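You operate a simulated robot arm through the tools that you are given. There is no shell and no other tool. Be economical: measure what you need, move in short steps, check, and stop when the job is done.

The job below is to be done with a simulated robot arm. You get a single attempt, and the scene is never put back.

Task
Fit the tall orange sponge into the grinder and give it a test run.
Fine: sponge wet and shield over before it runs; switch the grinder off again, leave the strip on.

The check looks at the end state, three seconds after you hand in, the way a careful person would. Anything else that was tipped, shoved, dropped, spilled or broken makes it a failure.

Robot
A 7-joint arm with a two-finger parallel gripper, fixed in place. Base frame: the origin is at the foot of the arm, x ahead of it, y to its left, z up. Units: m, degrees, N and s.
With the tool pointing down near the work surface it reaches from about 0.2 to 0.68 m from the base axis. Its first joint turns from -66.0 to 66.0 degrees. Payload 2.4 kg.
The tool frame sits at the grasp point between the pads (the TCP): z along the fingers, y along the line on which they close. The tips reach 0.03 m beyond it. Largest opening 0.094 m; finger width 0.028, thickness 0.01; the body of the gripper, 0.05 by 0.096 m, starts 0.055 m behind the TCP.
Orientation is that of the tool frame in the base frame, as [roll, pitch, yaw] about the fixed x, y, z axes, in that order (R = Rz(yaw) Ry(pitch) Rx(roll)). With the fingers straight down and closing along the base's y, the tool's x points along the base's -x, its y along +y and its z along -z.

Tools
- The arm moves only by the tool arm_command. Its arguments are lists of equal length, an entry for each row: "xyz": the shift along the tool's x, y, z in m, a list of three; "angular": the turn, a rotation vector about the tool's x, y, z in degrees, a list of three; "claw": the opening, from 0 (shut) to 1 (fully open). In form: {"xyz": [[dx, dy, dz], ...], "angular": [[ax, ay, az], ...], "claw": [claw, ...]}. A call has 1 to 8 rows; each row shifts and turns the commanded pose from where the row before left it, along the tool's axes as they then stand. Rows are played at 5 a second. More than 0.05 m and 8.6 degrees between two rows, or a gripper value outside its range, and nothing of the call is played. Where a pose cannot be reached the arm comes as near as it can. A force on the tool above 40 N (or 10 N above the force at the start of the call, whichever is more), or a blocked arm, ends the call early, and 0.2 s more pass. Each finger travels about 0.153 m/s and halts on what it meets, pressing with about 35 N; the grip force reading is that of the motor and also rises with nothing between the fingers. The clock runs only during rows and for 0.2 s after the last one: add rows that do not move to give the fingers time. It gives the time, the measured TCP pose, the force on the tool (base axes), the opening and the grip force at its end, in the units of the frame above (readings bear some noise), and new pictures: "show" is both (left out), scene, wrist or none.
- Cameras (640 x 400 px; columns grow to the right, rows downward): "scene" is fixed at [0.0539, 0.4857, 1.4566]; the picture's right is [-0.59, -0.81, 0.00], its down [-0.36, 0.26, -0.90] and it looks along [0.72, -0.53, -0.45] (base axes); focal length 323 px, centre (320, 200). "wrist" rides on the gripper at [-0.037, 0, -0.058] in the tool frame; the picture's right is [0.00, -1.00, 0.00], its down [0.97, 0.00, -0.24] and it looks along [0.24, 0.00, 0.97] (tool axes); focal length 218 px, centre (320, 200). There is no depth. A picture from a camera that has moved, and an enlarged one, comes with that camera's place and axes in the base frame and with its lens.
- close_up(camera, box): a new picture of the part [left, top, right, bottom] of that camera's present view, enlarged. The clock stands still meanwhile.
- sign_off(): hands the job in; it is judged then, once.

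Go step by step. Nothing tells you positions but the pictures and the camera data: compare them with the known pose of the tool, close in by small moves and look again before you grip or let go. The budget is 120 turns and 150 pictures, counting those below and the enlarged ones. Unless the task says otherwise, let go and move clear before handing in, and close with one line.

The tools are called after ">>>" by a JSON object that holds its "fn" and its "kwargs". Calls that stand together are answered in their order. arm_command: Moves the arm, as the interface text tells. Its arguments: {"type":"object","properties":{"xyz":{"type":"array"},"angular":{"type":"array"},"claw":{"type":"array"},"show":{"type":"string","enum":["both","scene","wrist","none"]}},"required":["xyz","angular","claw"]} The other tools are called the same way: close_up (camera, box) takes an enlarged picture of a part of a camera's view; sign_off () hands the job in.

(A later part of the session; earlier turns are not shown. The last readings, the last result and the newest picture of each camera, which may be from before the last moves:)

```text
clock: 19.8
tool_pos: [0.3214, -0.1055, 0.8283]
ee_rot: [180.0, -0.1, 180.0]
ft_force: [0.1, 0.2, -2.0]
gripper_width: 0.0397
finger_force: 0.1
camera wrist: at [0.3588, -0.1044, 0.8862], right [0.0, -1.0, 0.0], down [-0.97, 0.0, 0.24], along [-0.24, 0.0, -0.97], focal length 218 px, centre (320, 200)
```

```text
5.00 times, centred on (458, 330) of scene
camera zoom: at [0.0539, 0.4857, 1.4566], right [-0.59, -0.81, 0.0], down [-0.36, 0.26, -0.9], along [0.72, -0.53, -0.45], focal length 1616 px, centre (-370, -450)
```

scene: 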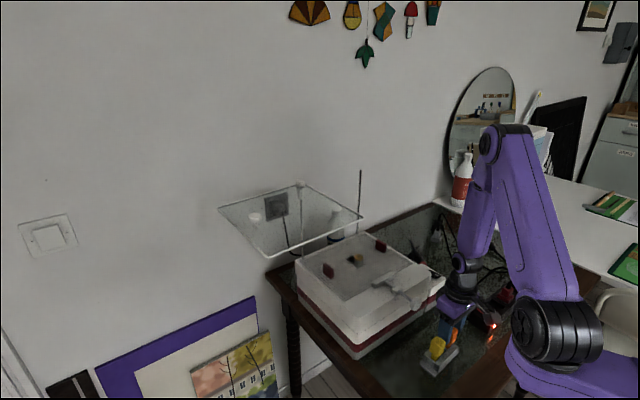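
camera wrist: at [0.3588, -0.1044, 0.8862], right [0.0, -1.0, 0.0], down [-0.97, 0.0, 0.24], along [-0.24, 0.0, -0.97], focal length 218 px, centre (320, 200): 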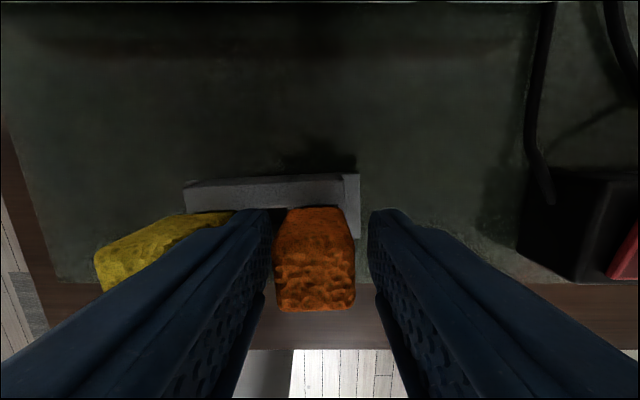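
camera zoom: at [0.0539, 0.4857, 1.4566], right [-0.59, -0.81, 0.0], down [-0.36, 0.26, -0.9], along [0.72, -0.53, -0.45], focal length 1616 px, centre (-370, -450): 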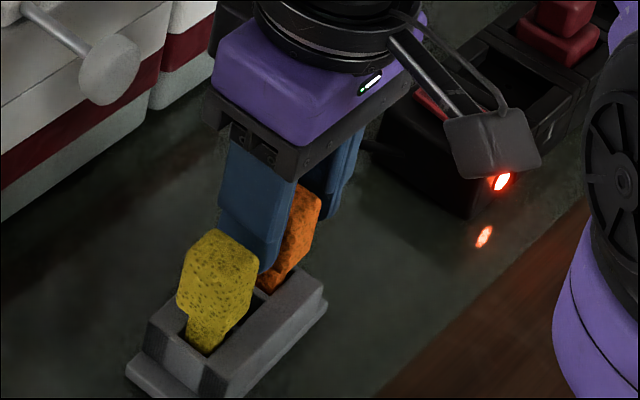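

The sponge sits between the fingers, top at TCP height. I close on it.

>>> {"fn": "arm_command", "kwargs": {"xyz": [[0, 0.002, 0], [0, 0, 0], [0, 0, 0], [0, 0, 0]], "angular": [[0, 0, 0], [0, 0, 0], [0, 0, 0], [0, 0, 0]], "claw": [0.42, 0.25, 0.2, 0.2]}}

```text
clock: 20.8
tool_pos: [0.322, -0.102, 0.829]
ee_rot: [-179.9, -0.1, 180.0]
ft_force: [0.3, -0.8, -0.2]
gripper_width: 0.0276
finger_force: 34.7
camera wrist: at [0.359, -0.102, 0.8874], right [0.0, -1.0, 0.0], down [-0.97, 0.0, 0.24], along [-0.24, 0.0, -0.97], focal length 218 px, centre (320, 200)
```

scene: 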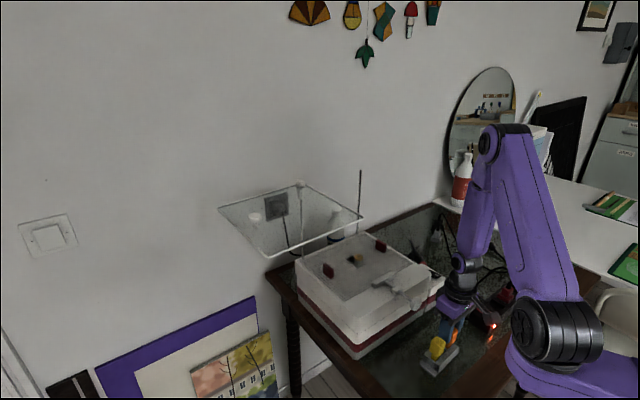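
wrist: 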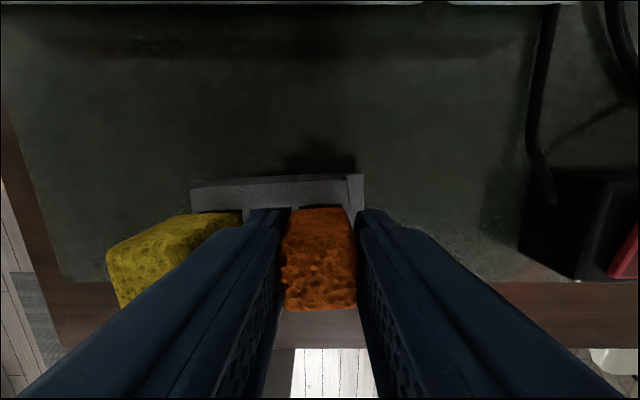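

Gripped at 27.6 mm. I lift straight up, carefully.

>>> {"fn": "arm_command", "kwargs": {"xyz": [[0, 0, -0.015], [0, 0, -0.025], [0, 0, -0.04], [0, 0, -0.045], [0, 0, -0.045], [0, 0, -0.045], [0, 0, 0]], "angular": [[0, 0, 0], [0, 0, 0], [0, 0, 0], [0, 0, 0], [0, 0, 0], [0, 0, 0], [0, 0, 0]], "claw": [0.2, 0.2, 0.2, 0.2, 0.2, 0.2, 0.2]}}

>>> {"fn": "close_up", "kwargs": {"camera": "scene", "box": [410, 200, 506, 260]}}

>>> {"fn": "close_up", "kwargs": {"camera": "scene", "box": [400, 290, 496, 380]}}

```text
clock: 22.4
tool_pos: [0.3243, -0.1042, 1.0431]
ee_rot: [180.0, -0.2, 180.0]
ft_force: [-0.2, 0.3, -0.4]
gripper_width: 0.0279
finger_force: 34.8
camera wrist: at [0.359, -0.1042, 1.0998], right [0.0, -1.0, 0.0], down [-0.97, 0.0, 0.24], along [-0.24, 0.0, -0.97], focal length 218 px, centre (320, 200)
```

scene: 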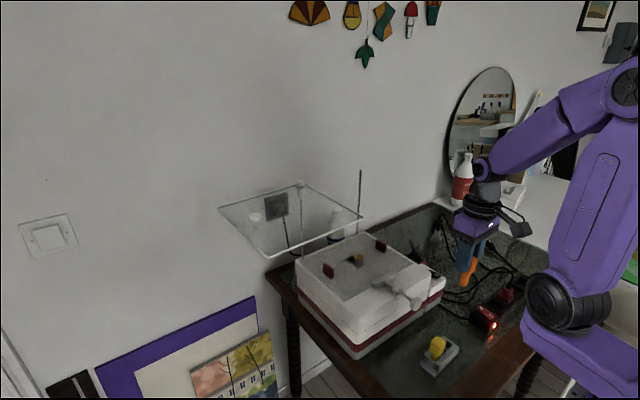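
wrist: 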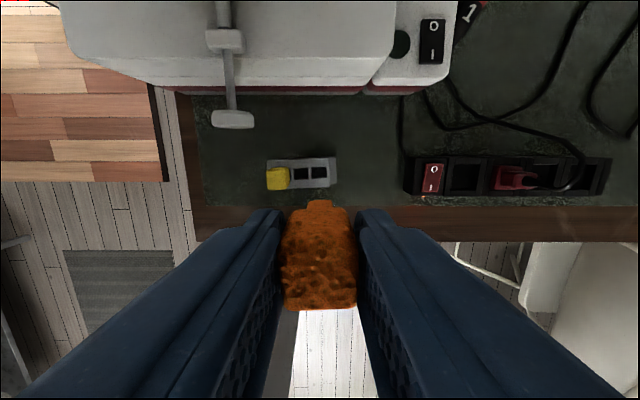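

```text
6.67 times, centred on (458, 230) of scene
camera zoom: at [0.0539, 0.4857, 1.4566], right [-0.59, -0.81, 0.0], down [-0.36, 0.26, -0.9], along [0.72, -0.53, -0.45], focal length 2155 px, centre (-600, 0)
```

zoom: 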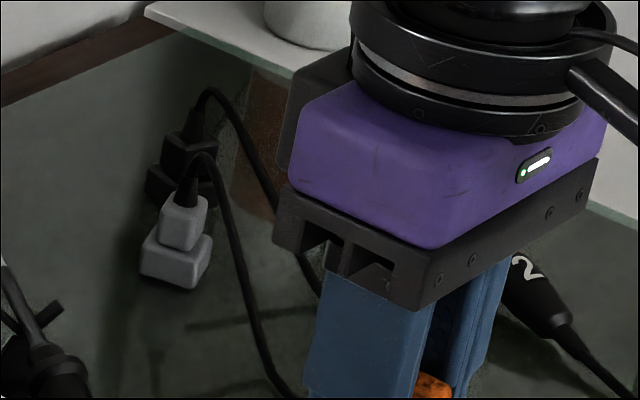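

```text
4.44 times, centred on (448, 335) of scene
camera zoom: at [0.0539, 0.4857, 1.4566], right [-0.59, -0.81, 0.0], down [-0.36, 0.26, -0.9], along [0.72, -0.53, -0.45], focal length 1437 px, centre (-249, -400)
```

zoom: 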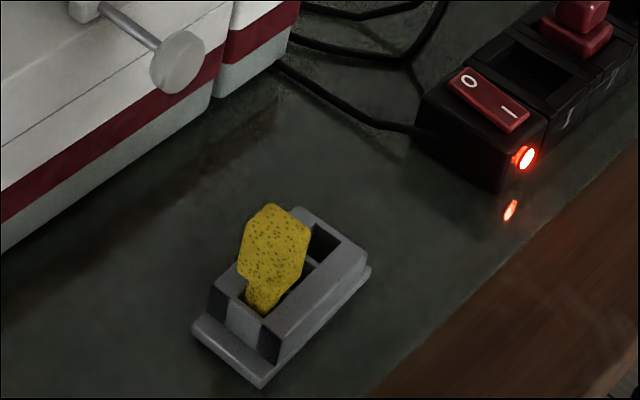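

>>> {"fn": "close_up", "kwargs": {"camera": "scene", "box": [430, 230, 510, 300]}}

>>> {"fn": "close_up", "kwargs": {"camera": "scene", "box": [310, 225, 400, 285]}}

```text
5.71 times, centred on (470, 265) of scene
camera zoom: at [0.0539, 0.4857, 1.4566], right [-0.59, -0.81, 0.0], down [-0.36, 0.26, -0.9], along [0.72, -0.53, -0.45], focal length 1847 px, centre (-537, -171)
```

zoom: 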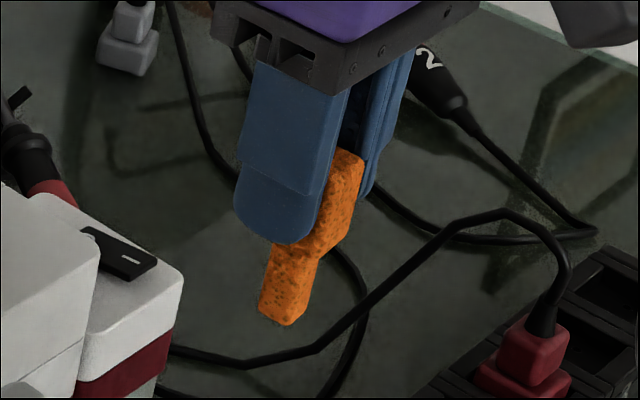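

```text
6.67 times, centred on (355, 255) of scene
camera zoom: at [0.0539, 0.4857, 1.4566], right [-0.59, -0.81, 0.0], down [-0.36, 0.26, -0.9], along [0.72, -0.53, -0.45], focal length 2155 px, centre (87, -167)
```

zoom: 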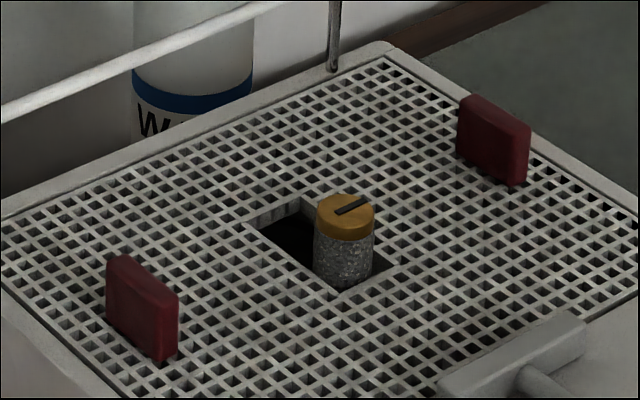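

The sponge is held upright with its stem hanging about 7 cm below the TCP. I carry it at height to above the slot at (0.612, -0.030).

>>> {"fn": "arm_command", "kwargs": {"xyz": [[-0.041, 0.0106, 0], [-0.041, 0.0106, 0], [-0.041, 0.0106, 0], [-0.041, 0.0106, 0], [-0.041, 0.0106, 0], [-0.041, 0.0106, 0], [-0.0417, 0.0106, 0], [0, 0, 0]], "angular": [[0, 0, 0], [0, 0, 0], [0, 0, 0], [0, 0, 0], [0, 0, 0], [0, 0, 0], [0, 0, 0], [0, 0, 0]], "claw": [0.2, 0.2, 0.2, 0.2, 0.2, 0.2, 0.2, 0.2]}}

>>> {"fn": "close_up", "kwargs": {"camera": "wrist", "box": [240, 130, 400, 230]}}

>>> {"fn": "close_up", "kwargs": {"camera": "scene", "box": [300, 190, 428, 290]}}

```text
clock: 24.2
tool_pos: [0.6106, -0.0256, 1.0458]
ee_rot: [-180.0, -0.3, 180.0]
ft_force: [0.0, -0.6, -0.7]
gripper_width: 0.0273
finger_force: 35.2
camera wrist: at [0.6474, -0.0259, 1.1032], right [0.0, -1.0, 0.0], down [-0.97, 0.0, 0.24], along [-0.24, 0.0, -0.97], focal length 218 px, centre (320, 200)
```

scene: 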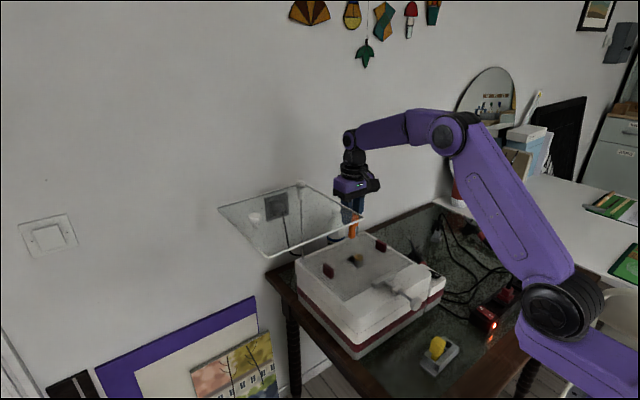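
wrist: 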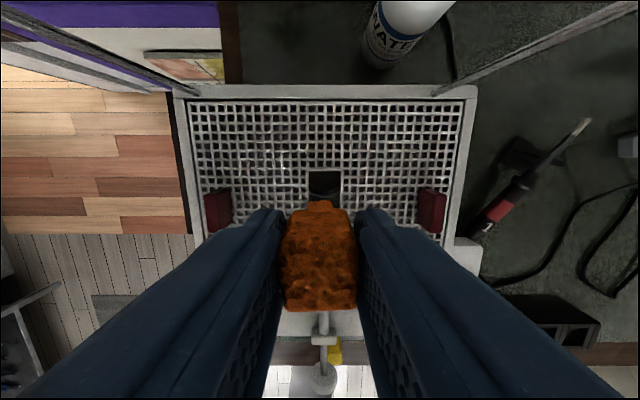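

```text
4.00 times, centred on (320, 180) of wrist
camera zoom: at [0.6474, -0.0259, 1.1032], right [0.0, -1.0, 0.0], down [-0.97, 0.0, 0.24], along [-0.24, 0.0, -0.97], focal length 873 px, centre (320, 280)
```

zoom: 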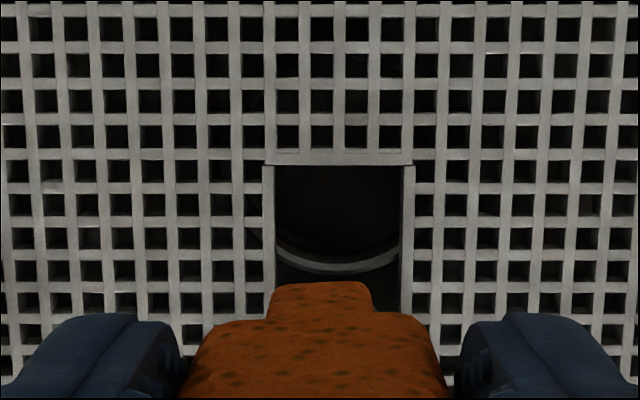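

```text
4.00 times, centred on (364, 240) of scene
camera zoom: at [0.0539, 0.4857, 1.4566], right [-0.59, -0.81, 0.0], down [-0.36, 0.26, -0.9], along [0.72, -0.53, -0.45], focal length 1293 px, centre (144, 40)
```

zoom: 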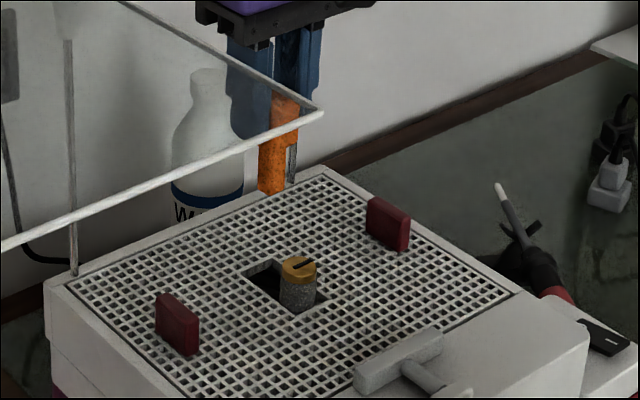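

The slot centre is (0.610, -0.030). I shift 5 mm right and lower until the stem is just above the grid.

>>> {"fn": "arm_command", "kwargs": {"xyz": [[0, -0.0048, 0.03], [0, 0, 0.035], [0, 0, 0.012], [0, 0, 0]], "angular": [[0, 0, 0], [0, 0, 0], [0, 0, 0], [0, 0, 0]], "claw": [0.2, 0.2, 0.2, 0.2]}}

>>> {"fn": "close_up", "kwargs": {"camera": "wrist", "box": [240, 130, 400, 230]}}

>>> {"fn": "close_up", "kwargs": {"camera": "scene", "box": [316, 210, 396, 280]}}

```text
clock: 25.2
tool_pos: [0.6085, -0.0331, 0.9658]
ee_rot: [179.9, -0.3, 179.9]
ft_force: [0.0, 0.4, -0.2]
gripper_width: 0.0272
finger_force: 35.2
camera wrist: at [0.6444, -0.033, 1.024], right [0.0, -1.0, 0.0], down [-0.97, 0.0, 0.24], along [-0.24, 0.0, -0.97], focal length 218 px, centre (320, 200)
```

scene: 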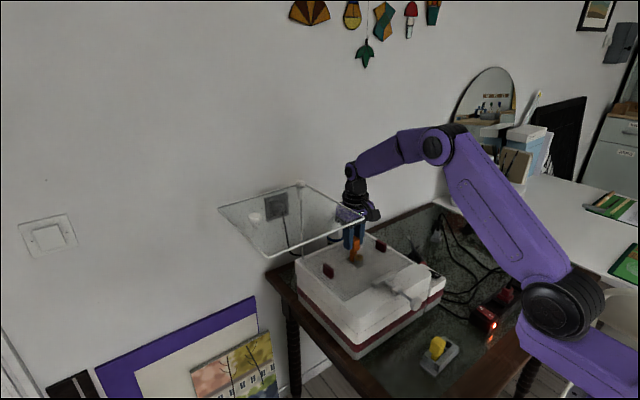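
wrist: 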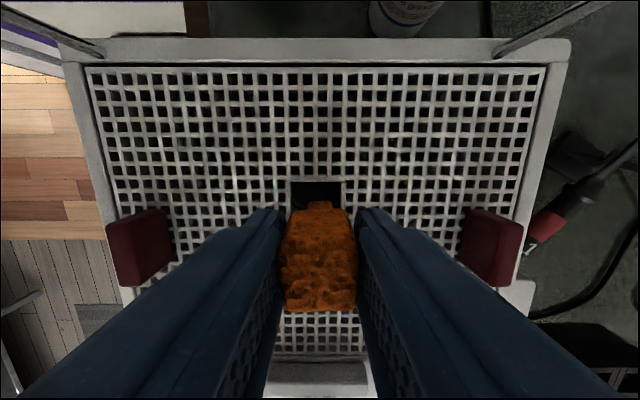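

```text
4.00 times, centred on (320, 180) of wrist
camera zoom: at [0.6444, -0.033, 1.024], right [0.0, -1.0, 0.0], down [-0.97, 0.0, 0.24], along [-0.24, 0.0, -0.97], focal length 873 px, centre (320, 280)
```

zoom: 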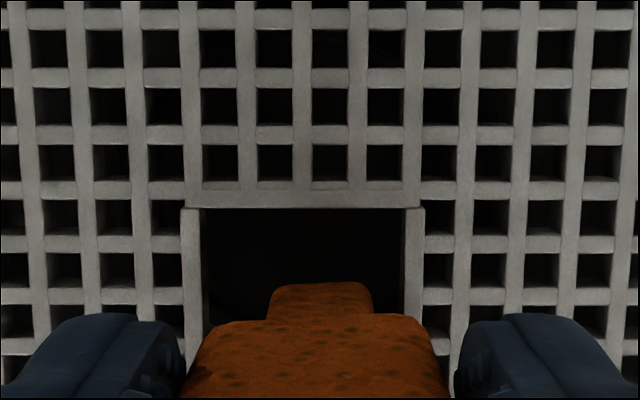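

```text
5.71 times, centred on (356, 245) of scene
camera zoom: at [0.0539, 0.4857, 1.4566], right [-0.59, -0.81, 0.0], down [-0.36, 0.26, -0.9], along [0.72, -0.53, -0.45], focal length 1847 px, centre (114, -57)
```

zoom: 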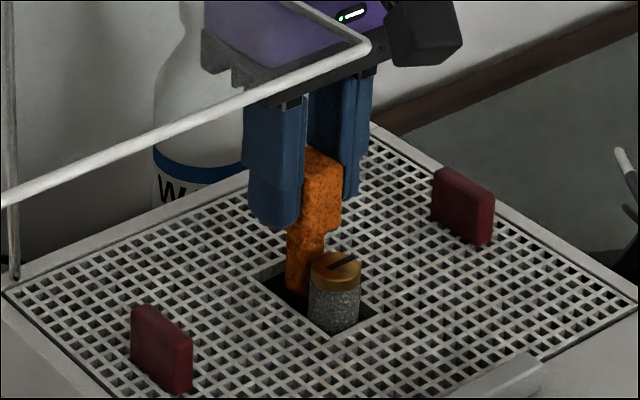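

The stem needs about 2.5 mm to the left; then I lower it into the slot in small steps, watching the force.

>>> {"fn": "arm_command", "kwargs": {"xyz": [[-0.001, 0.0025, 0], [0, 0, 0.012], [0, 0, 0.012], [0, 0, 0]], "angular": [[0, 0, 0], [0, 0, 0], [0, 0, 0], [0, 0, 0]], "claw": [0.2, 0.2, 0.2, 0.2], "show": "wrist"}}

>>> {"fn": "close_up", "kwargs": {"camera": "scene", "box": [316, 210, 396, 280]}}

```text
clock: 26.2
tool_pos: [0.6105, -0.0298, 0.9439]
ee_rot: [-180.0, -0.2, 180.0]
ft_force: [0.2, -0.4, 0.1]
gripper_width: 0.0272
finger_force: 35.3
camera wrist: at [0.6469, -0.0316, 1.0013], right [0.0, -1.0, 0.0], down [-0.97, 0.0, 0.24], along [-0.24, 0.0, -0.97], focal length 218 px, centre (320, 200)
```

wrist: 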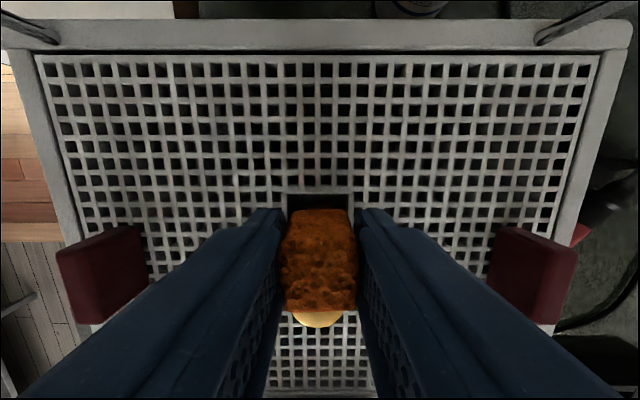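

```text
5.71 times, centred on (356, 245) of scene
camera zoom: at [0.0539, 0.4857, 1.4566], right [-0.59, -0.81, 0.0], down [-0.36, 0.26, -0.9], along [0.72, -0.53, -0.45], focal length 1847 px, centre (114, -57)
```

zoom: 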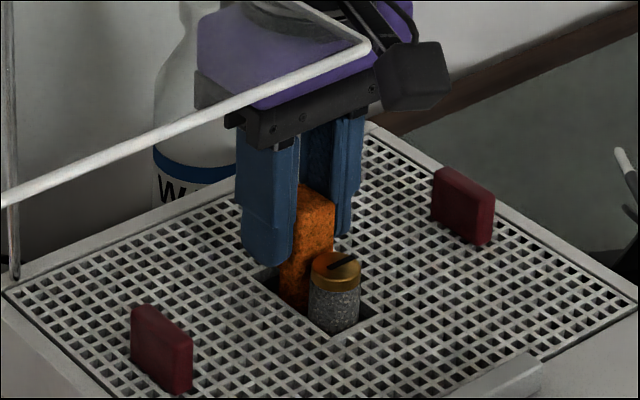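

The stem is in the opening with no contact force. I lower further.

>>> {"fn": "arm_command", "kwargs": {"xyz": [[0, 0, 0.008], [0, 0, 0.008], [0, 0, 0.006], [0, 0, 0]], "angular": [[0, 0, 0], [0, 0, 0], [0, 0, 0], [0, 0, 0]], "claw": [0.2, 0.2, 0.2, 0.2], "show": "wrist"}}

>>> {"fn": "close_up", "kwargs": {"camera": "scene", "box": [316, 210, 396, 280]}}

```text
clock: 27.2
tool_pos: [0.6122, -0.0312, 0.9242]
ee_rot: [179.9, 0.0, 179.9]
ft_force: [-6.7, -0.8, 23.0]
gripper_width: 0.0272
finger_force: 34.5
camera wrist: at [0.6481, -0.0315, 0.9824], right [0.0, -1.0, 0.0], down [-0.97, 0.0, 0.24], along [-0.24, 0.0, -0.97], focal length 218 px, centre (320, 200)
```

wrist: 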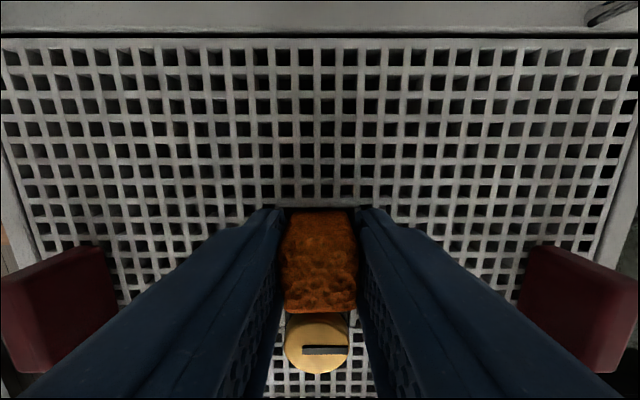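

```text
5.71 times, centred on (356, 245) of scene
camera zoom: at [0.0533, 0.4858, 1.4566], right [-0.59, -0.81, 0.0], down [-0.36, 0.26, -0.9], along [0.72, -0.53, -0.45], focal length 1847 px, centre (114, -57)
```

zoom: 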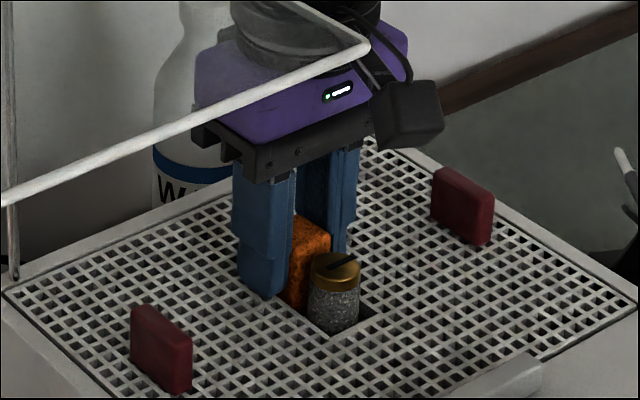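

Contact at 23 N with a push in -x: the head probably catches the rear rim. I raise 5 mm, shift 3.5 mm toward the base and lower again.

>>> {"fn": "arm_command", "kwargs": {"xyz": [[0, 0, -0.006], [0.0035, 0, 0], [0, 0, 0.004], [0, 0, 0.003], [0, 0, 0]], "angular": [[0, 0, 0], [0, 0, 0], [0, 0, 0], [0, 0, 0], [0, 0, 0]], "claw": [0.2, 0.2, 0.2, 0.2, 0.2], "show": "wrist"}}

>>> {"fn": "close_up", "kwargs": {"camera": "wrist", "box": [240, 180, 400, 390]}}

```text
clock: 28.4
tool_pos: [0.6085, -0.0305, 0.9252]
ee_rot: [180.0, 0.1, -180.0]
ft_force: [-5.6, -0.3, 40.3]
gripper_width: 0.0276
finger_force: 34.2
camera wrist: at [0.6443, -0.0298, 0.9824], right [0.0, -1.0, 0.0], down [-0.97, 0.0, 0.24], along [-0.24, 0.0, -0.97], focal length 218 px, centre (320, 200)
```

wrist: 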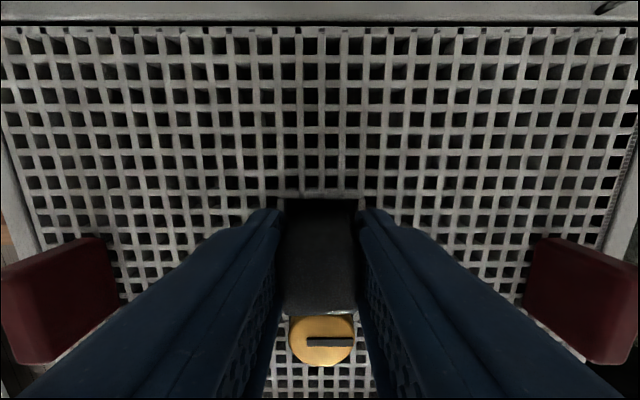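

```text
1.90 times, centred on (320, 285) of wrist
camera zoom: at [0.6443, -0.0298, 0.9824], right [0.0, -1.0, 0.0], down [-0.97, 0.0, 0.24], along [-0.24, 0.0, -0.97], focal length 416 px, centre (320, 38)
```

zoom: 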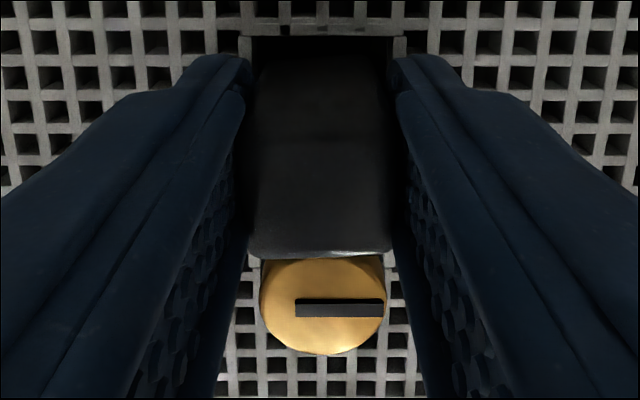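

The sponge now appears dark in the wrist view; I check with the scene camera.

>>> {"fn": "close_up", "kwargs": {"camera": "scene", "box": [316, 210, 396, 280]}}

```text
5.71 times, centred on (356, 245) of scene
camera zoom: at [0.0529, 0.4858, 1.4566], right [-0.59, -0.81, 0.0], down [-0.36, 0.26, -0.9], along [0.72, -0.53, -0.45], focal length 1847 px, centre (114, -57)
```

zoom: 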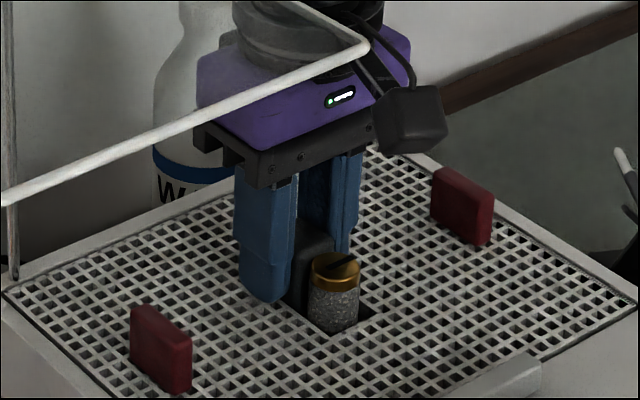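

The sponge has gone dark – it has soaked up the water in the reservoir and is bottomed out. I ease the pressure, open a little and rise.

>>> {"fn": "arm_command", "kwargs": {"xyz": [[0, 0, -0.003], [0, 0, 0], [0, 0, 0], [0, 0, -0.01], [0, 0, -0.03], [0, 0, -0.045], [0, 0, -0.045], [0, 0, 0]], "angular": [[0, 0, 0], [0, 0, 0], [0, 0, 0], [0, 0, 0], [0, 0, 0], [0, 0, 0], [0, 0, 0], [0, 0, 0]], "claw": [0.2, 0.42, 0.45, 0.45, 0.45, 0.45, 0.45, 0.45]}}

>>> {"fn": "close_up", "kwargs": {"camera": "scene", "box": [316, 210, 396, 280]}}

>>> {"fn": "close_up", "kwargs": {"camera": "wrist", "box": [240, 130, 400, 300]}}

```text
clock: 30.2
tool_pos: [0.6088, -0.0307, 1.0543]
ee_rot: [180.0, -0.2, 180.0]
ft_force: [1.3, -0.5, -0.2]
gripper_width: 0.0422
finger_force: 0.0
camera wrist: at [0.645, -0.0308, 1.1118], right [0.0, -1.0, 0.0], down [-0.97, 0.0, 0.24], along [-0.24, 0.0, -0.97], focal length 218 px, centre (320, 200)
```

scene: 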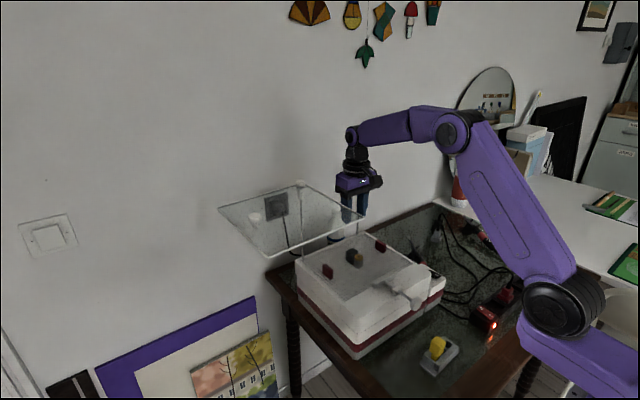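
wrist: 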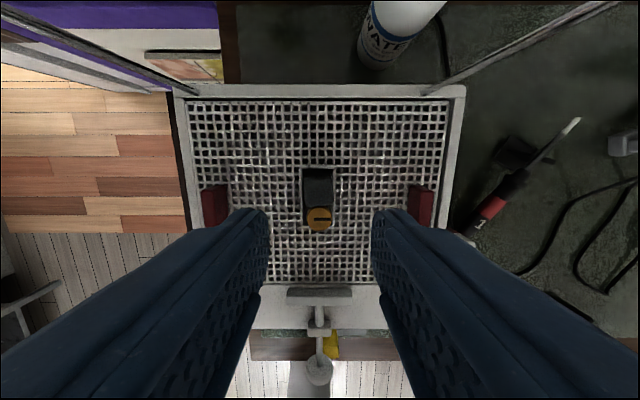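

```text
5.71 times, centred on (356, 245) of scene
camera zoom: at [0.0539, 0.4857, 1.4566], right [-0.59, -0.81, 0.0], down [-0.36, 0.26, -0.9], along [0.72, -0.53, -0.45], focal length 1847 px, centre (114, -57)
```

zoom: 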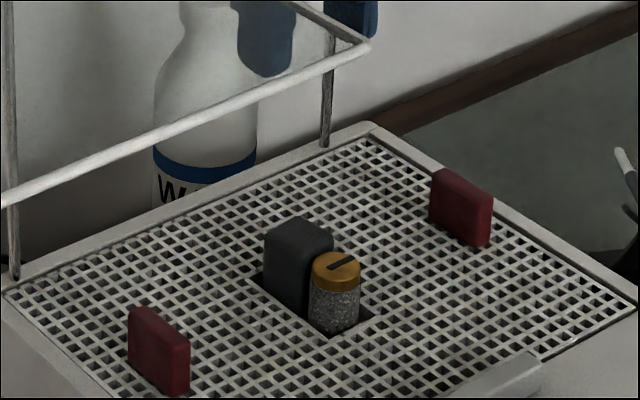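

```text
2.35 times, centred on (320, 215) of wrist
camera zoom: at [0.645, -0.0308, 1.1118], right [0.0, -1.0, 0.0], down [-0.97, 0.0, 0.24], along [-0.24, 0.0, -0.97], focal length 514 px, centre (320, 165)
```

zoom: 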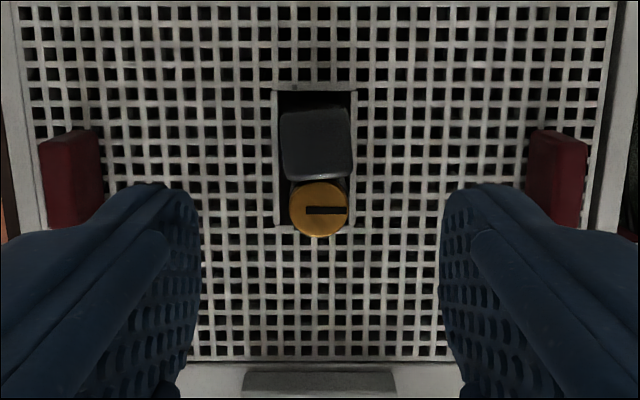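

The sponge is upright in the slot, against the bit. Now I rise, back off and go round to the shield knob (about (0.566, 0.263)) to swing it back over.

>>> {"fn": "arm_command", "kwargs": {"xyz": [[0.04, 0, -0.03], [0.04, 0, -0.03], [0.03, 0, -0.035], [0, 0, -0.035], [0, 0, -0.035], [0, 0.045, 0], [0, 0.045, 0], [0, 0.045, 0]], "angular": [[0, 0, 0], [0, 0, 0], [0, 0, 0], [0, 0, 0], [0, 0, 0], [0, 0, 0], [0, 0, 8.5], [0, 0, 8.5]], "claw": [0.45, 0.45, 0.45, 0.45, 0.45, 0.45, 0.45, 0.45], "show": "none"}}

>>> {"fn": "arm_command", "kwargs": {"xyz": [[0, 0, 0], [0, 0, 0], [0, 0, 0], [0, 0, 0], [0, 0, 0], [0, 0, 0], [0, 0, 0], [0, 0, 0]], "angular": [[0, 0, 8.5], [0, 0, 8.5], [0, 0, 8.5], [0, 0, 8.5], [0, 0, 8.5], [0, 0, 8.5], [0, 0, 8.5], [0, 0, 8.5]], "claw": [0.45, 0.45, 0.45, 0.45, 0.45, 0.45, 0.45, 0.45]}}

```text
clock: 32.0
tool_pos: [0.5055, 0.1054, 1.2191]
ee_rot: [-179.9, -0.3, 162.8]
ft_force: [-0.2, 0.1, -0.4]
gripper_width: 0.0422
finger_force: 0.1
```

```text
clock: 33.8
tool_pos: [0.5046, 0.1027, 1.2202]
ee_rot: [-179.9, 0.0, 94.8]
ft_force: [0.5, -0.1, 0.5]
gripper_width: 0.0422
finger_force: 0.2
camera wrist: at [0.5075, 0.0669, 1.2777], right [-1.0, -0.08, 0.0], down [-0.08, 0.97, 0.24], along [-0.02, 0.24, -0.97], focal length 218 px, centre (320, 200)
```

scene: 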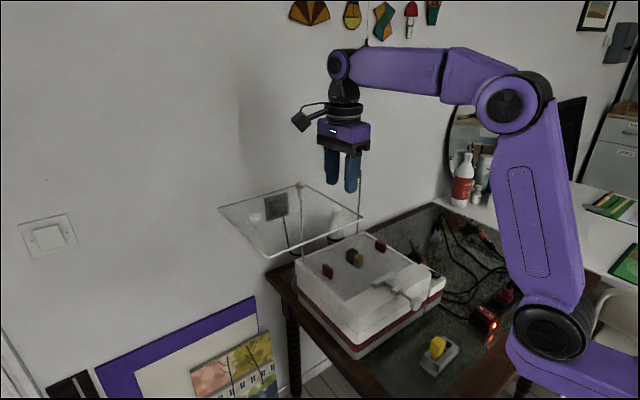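
wrist: 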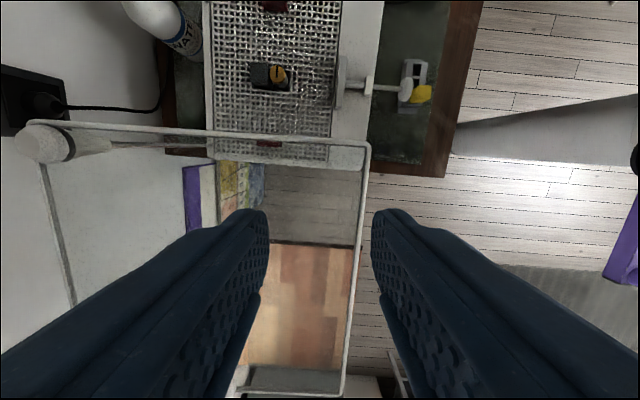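

>>> {"fn": "arm_command", "kwargs": {"xyz": [[0.028, 0.022, 0.01], [0.028, 0.022, 0.01], [0.028, 0.022, 0.01], [0, 0, 0]], "angular": [[0, 0, 0], [0, 0, 0], [0, 0, 0], [0, 0, 0]], "claw": [0.45, 0.45, 0.45, 0.45]}}

```text
clock: 34.8
tool_pos: [0.5607, 0.1944, 1.1897]
ee_rot: [-179.9, 0.1, 95.0]
ft_force: [-0.3, -0.1, -0.1]
gripper_width: 0.0423
finger_force: 0.0
camera wrist: at [0.5627, 0.1569, 1.2457], right [-1.0, -0.09, 0.0], down [-0.08, 0.97, 0.24], along [-0.02, 0.24, -0.97], focal length 218 px, centre (320, 200)
```

scene: 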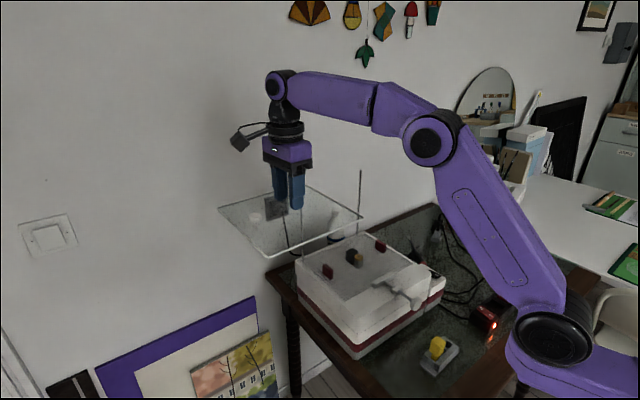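
wrist: 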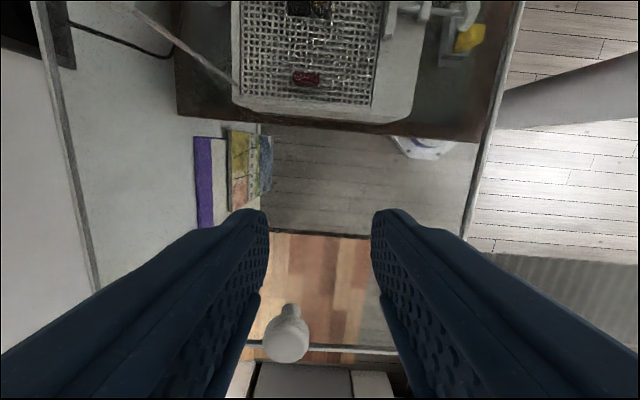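

The knob is seen at about (0.574, 0.273). I lower beside it and slide along so it enters between the fingers.

>>> {"fn": "arm_command", "kwargs": {"xyz": [[0, 0.0197, 0.015], [0, 0, 0.014], [0.03, 0, 0], [0, 0, 0]], "angular": [[0, 0, 0], [0, 0, 0], [0, 0, 0], [0, 0, 0]], "claw": [0.45, 0.45, 0.45, 0.45]}}

```text
clock: 35.8
tool_pos: [0.5766, 0.2266, 1.1597]
ee_rot: [-179.8, 0.0, 95.0]
ft_force: [-1.1, -0.7, 0.4]
gripper_width: 0.0425
finger_force: 0.0
camera wrist: at [0.5796, 0.19, 1.217], right [-1.0, -0.09, 0.0], down [-0.08, 0.97, 0.24], along [-0.02, 0.24, -0.97], focal length 218 px, centre (320, 200)
```

scene: 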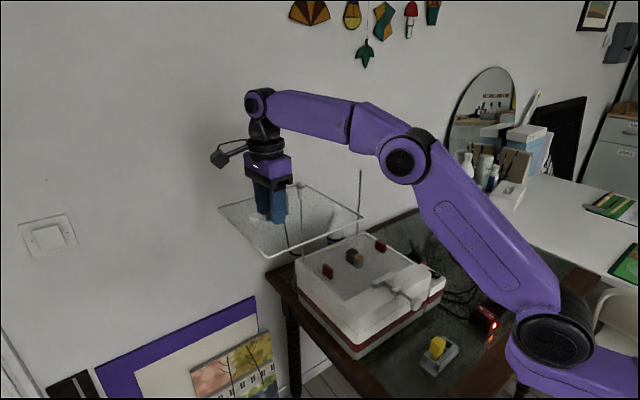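
wrist: 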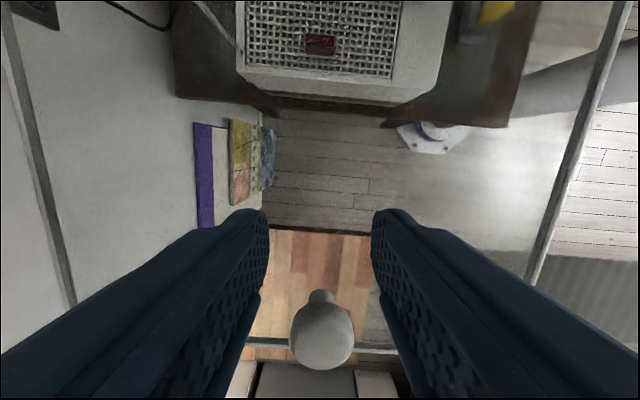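

>>> {"fn": "arm_command", "kwargs": {"xyz": [[0.025, 0, 0], [0.02, 0, 0], [0, 0, 0], [0, 0, 0]], "angular": [[0, 0, 0], [0, 0, 0], [0, 0, 0], [0, 0, 0]], "claw": [0.45, 0.45, 0.33, 0.33]}}

```text
clock: 36.8
tool_pos: [0.5752, 0.2686, 1.1601]
ee_rot: [-179.9, 0.0, 95.0]
ft_force: [0.8, -0.3, 0.1]
gripper_width: 0.0311
finger_force: 0.0
camera wrist: at [0.5774, 0.2322, 1.2169], right [-1.0, -0.09, 0.0], down [-0.08, 0.97, 0.24], along [-0.02, 0.24, -0.97], focal length 218 px, centre (320, 200)
```

scene: 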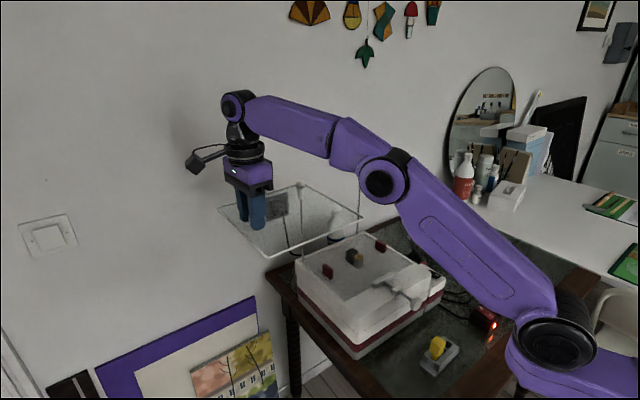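
wrist: 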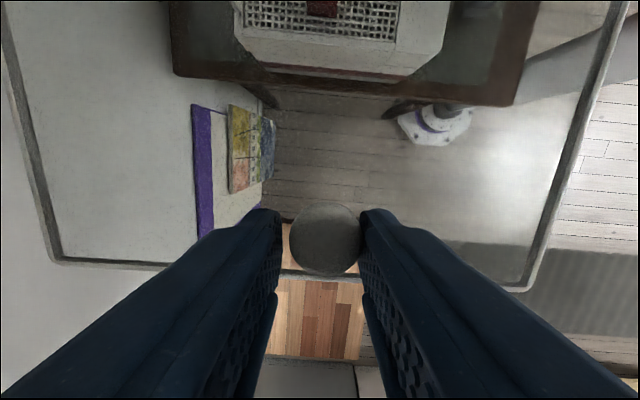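

The knob is caged again. I swing the shield back, half the way first.

>>> {"fn": "arm_command", "kwargs": {"xyz": [[-0.0183, -0.0262, 0], [-0.0183, -0.0262, 0], [-0.0183, -0.0262, 0], [-0.0183, -0.0262, 0], [0, 0, 0]], "angular": [[0, 0, -8], [0, 0, -8], [0, 0, -8], [0, 0, -8], [0, 0, 0]], "claw": [0.33, 0.33, 0.33, 0.33, 0.33]}}

```text
clock: 38.0
tool_pos: [0.4981, 0.1697, 1.162]
ee_rot: [-180.0, -0.1, 127.1]
ft_force: [0.0, -0.4, 0.0]
gripper_width: 0.031
finger_force: 0.2
camera wrist: at [0.5194, 0.14, 1.2185], right [-0.8, -0.6, 0.0], down [-0.59, 0.77, 0.24], along [-0.15, 0.19, -0.97], focal length 218 px, centre (320, 200)
```

scene: 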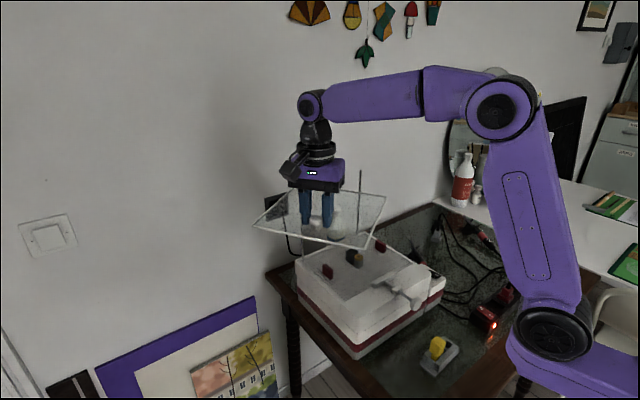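
wrist: 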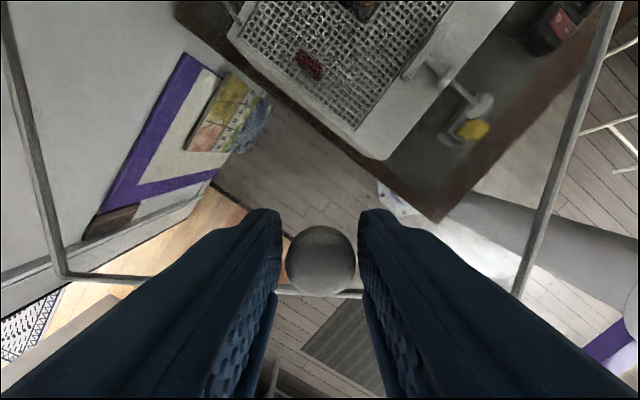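

>>> {"fn": "arm_command", "kwargs": {"xyz": [[-0.0145, -0.0262, 0], [-0.015, -0.0262, 0], [-0.016, -0.0262, 0], [-0.016, -0.0262, 0], [0, 0, 0]], "angular": [[0, 0, -8], [0, 0, -8], [0, 0, -8], [0, 0, -8], [0, 0, 0]], "claw": [0.33, 0.33, 0.33, 0.33, 0.33]}}

```text
clock: 39.2
tool_pos: [0.4769, 0.0534, 1.1631]
ee_rot: [-179.9, 0.0, 159.1]
ft_force: [-0.6, 0.3, -1.0]
gripper_width: 0.0308
finger_force: 0.1
camera wrist: at [0.5118, 0.04, 1.2199], right [-0.36, -0.93, 0.0], down [-0.91, 0.35, 0.24], along [-0.23, 0.09, -0.97], focal length 218 px, centre (320, 200)
```

scene: 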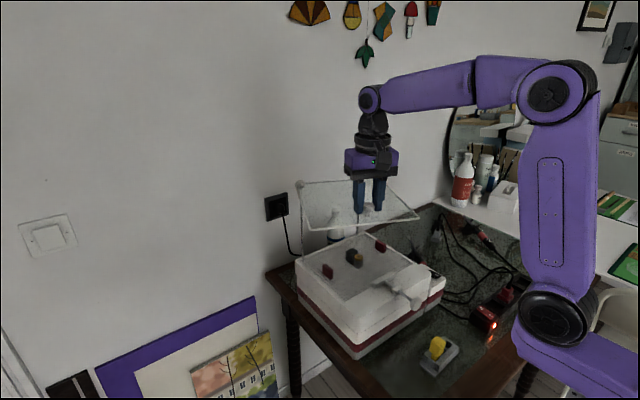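
wrist: 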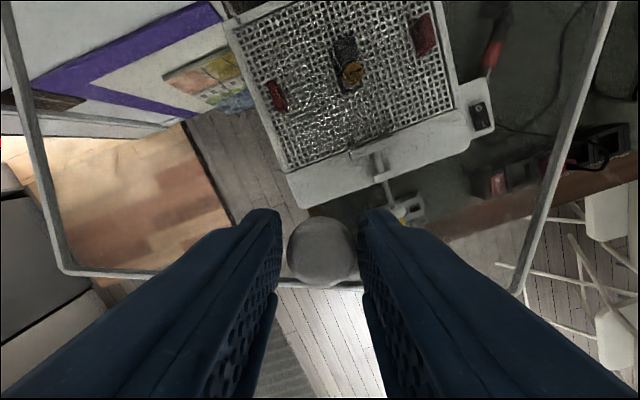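

>>> {"fn": "arm_command", "kwargs": {"xyz": [[-0.0138, -0.0238, 0], [-0.0138, -0.0238, 0], [-0.0138, -0.0238, 0], [0, 0, 0]], "angular": [[0, 0, -7], [0, 0, -7], [0, 0, -7], [0, 0, 0]], "claw": [0.33, 0.33, 0.33, 0.33]}}

>>> {"fn": "close_up", "kwargs": {"camera": "scene", "box": [280, 155, 440, 255]}}

```text
clock: 40.2
tool_pos: [0.5011, -0.0271, 1.1636]
ee_rot: [179.9, 0.0, -179.9]
ft_force: [-0.2, -0.6, 1.2]
gripper_width: 0.0319
finger_force: 0.4
camera wrist: at [0.537, -0.0273, 1.2197], right [0.0, -1.0, 0.0], down [-0.97, 0.0, 0.24], along [-0.24, 0.0, -0.97], focal length 218 px, centre (320, 200)
```

scene: 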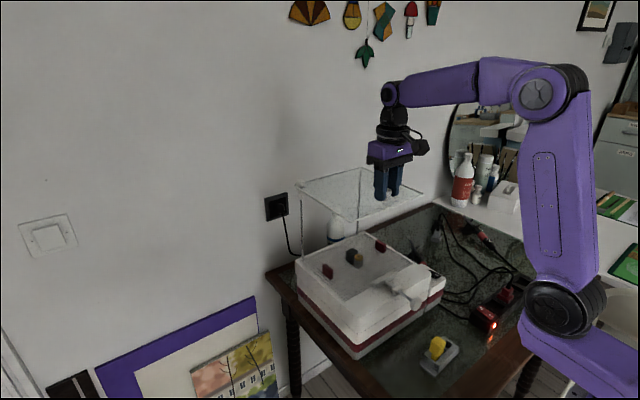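
wrist: 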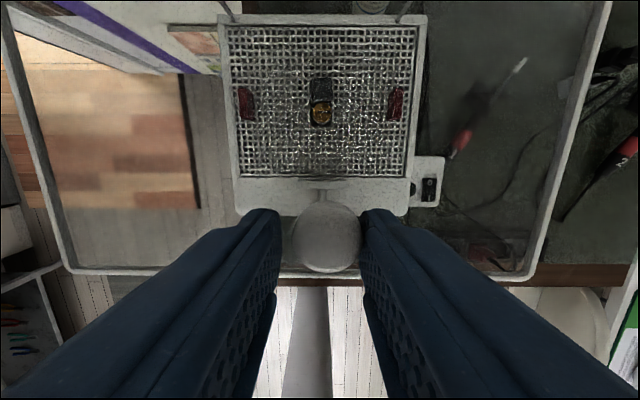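

```text
4.00 times, centred on (360, 205) of scene
camera zoom: at [0.0539, 0.4857, 1.4566], right [-0.59, -0.81, 0.0], down [-0.36, 0.26, -0.9], along [0.72, -0.53, -0.45], focal length 1293 px, centre (160, 180)
```

zoom: 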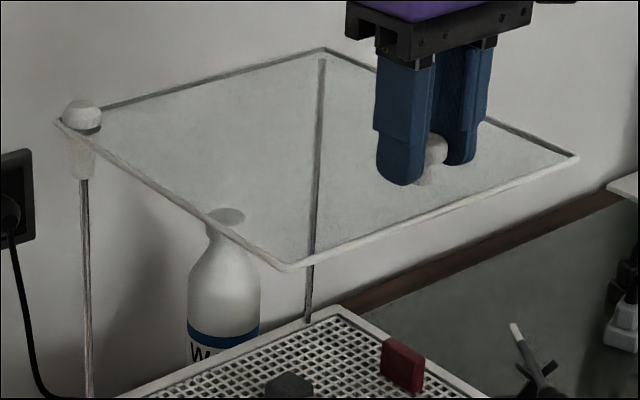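

Almost at its original place (3–4 mm short). I nudge it the rest.

>>> {"fn": "arm_command", "kwargs": {"xyz": [[-0.002, -0.006, 0], [0, 0, 0]], "angular": [[0, 0, -1], [0, 0, 0]], "claw": [0.33, 0.33], "show": "wrist"}}

>>> {"fn": "close_up", "kwargs": {"camera": "scene", "box": [280, 155, 440, 255]}}

```text
clock: 40.8
tool_pos: [0.5024, -0.0336, 1.1641]
ee_rot: [-179.9, -0.1, -179.0]
ft_force: [-0.2, 0.4, -0.4]
gripper_width: 0.0309
finger_force: 0.1
camera wrist: at [0.5386, -0.0323, 1.2202], right [0.02, -1.0, 0.0], down [-0.97, -0.02, 0.24], along [-0.24, 0.0, -0.97], focal length 218 px, centre (320, 200)
```

wrist: 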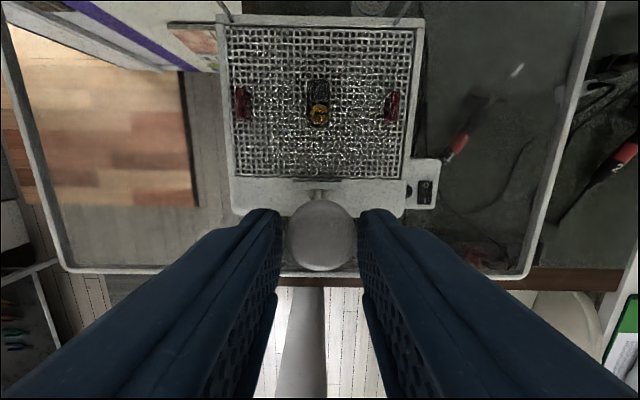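

```text
4.00 times, centred on (360, 205) of scene
camera zoom: at [0.0539, 0.4857, 1.4566], right [-0.59, -0.81, 0.0], down [-0.36, 0.26, -0.9], along [0.72, -0.53, -0.45], focal length 1293 px, centre (160, 180)
```

zoom: 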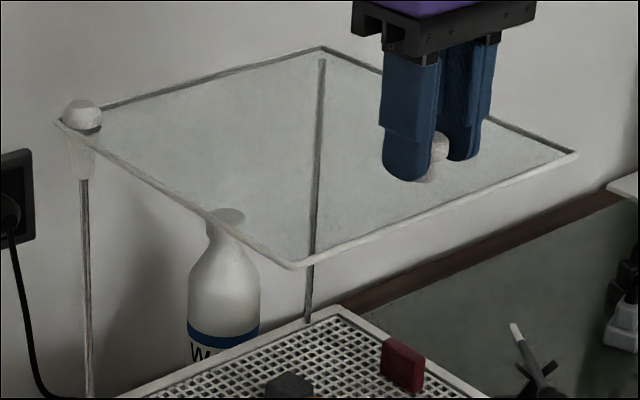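

The shield is back exactly as it was at the start. I release, lift, and head for the grinder's own switch at about (0.455, -0.212, 0.855).

>>> {"fn": "arm_command", "kwargs": {"xyz": [[0, 0, 0], [0, 0, 0], [0, 0, -0.02], [0, 0, -0.035], [0.045, 0, 0], [0.045, 0, 0], [0.045, 0, 0], [0, -0.045, 0]], "angular": [[0, 0, 0], [0, 0, 0], [0, 0, 0], [0, 0, 0], [0, 0, 0], [0, 0, 0], [0, 0, -1], [0, 0, 0]], "claw": [0.45, 0.45, 0.45, 0.45, 0.45, 0.3, 0, 0]}}

>>> {"fn": "close_up", "kwargs": {"camera": "scene", "box": [280, 155, 440, 255]}}

```text
clock: 42.6
tool_pos: [0.3726, -0.082, 1.2156]
ee_rot: [-180.0, -0.3, -177.9]
ft_force: [-0.4, -0.1, 0.0]
gripper_width: 0.0001
finger_force: 32.9
camera wrist: at [0.4081, -0.0803, 1.2742], right [0.04, -1.0, 0.0], down [-0.97, -0.03, 0.24], along [-0.24, -0.01, -0.97], focal length 218 px, centre (320, 200)
```

scene: 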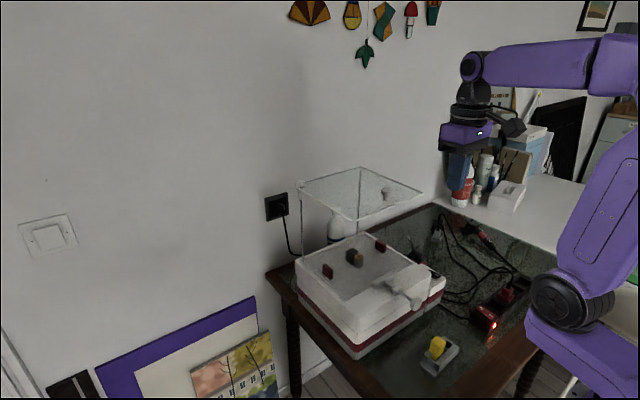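
wrist: 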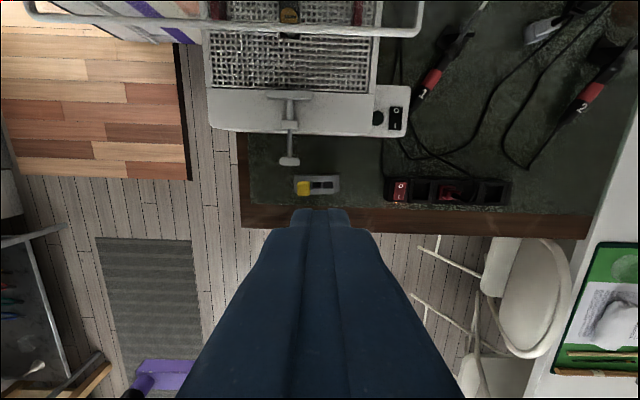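

```text
4.00 times, centred on (360, 205) of scene
camera zoom: at [0.0538, 0.4858, 1.4566], right [-0.59, -0.81, 0.0], down [-0.36, 0.26, -0.9], along [0.72, -0.53, -0.45], focal length 1293 px, centre (160, 180)
```

zoom: 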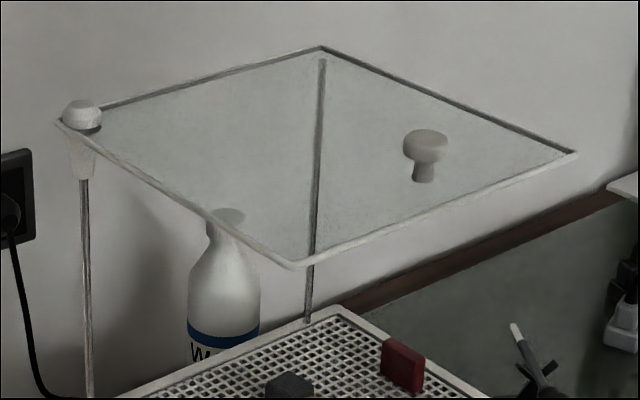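

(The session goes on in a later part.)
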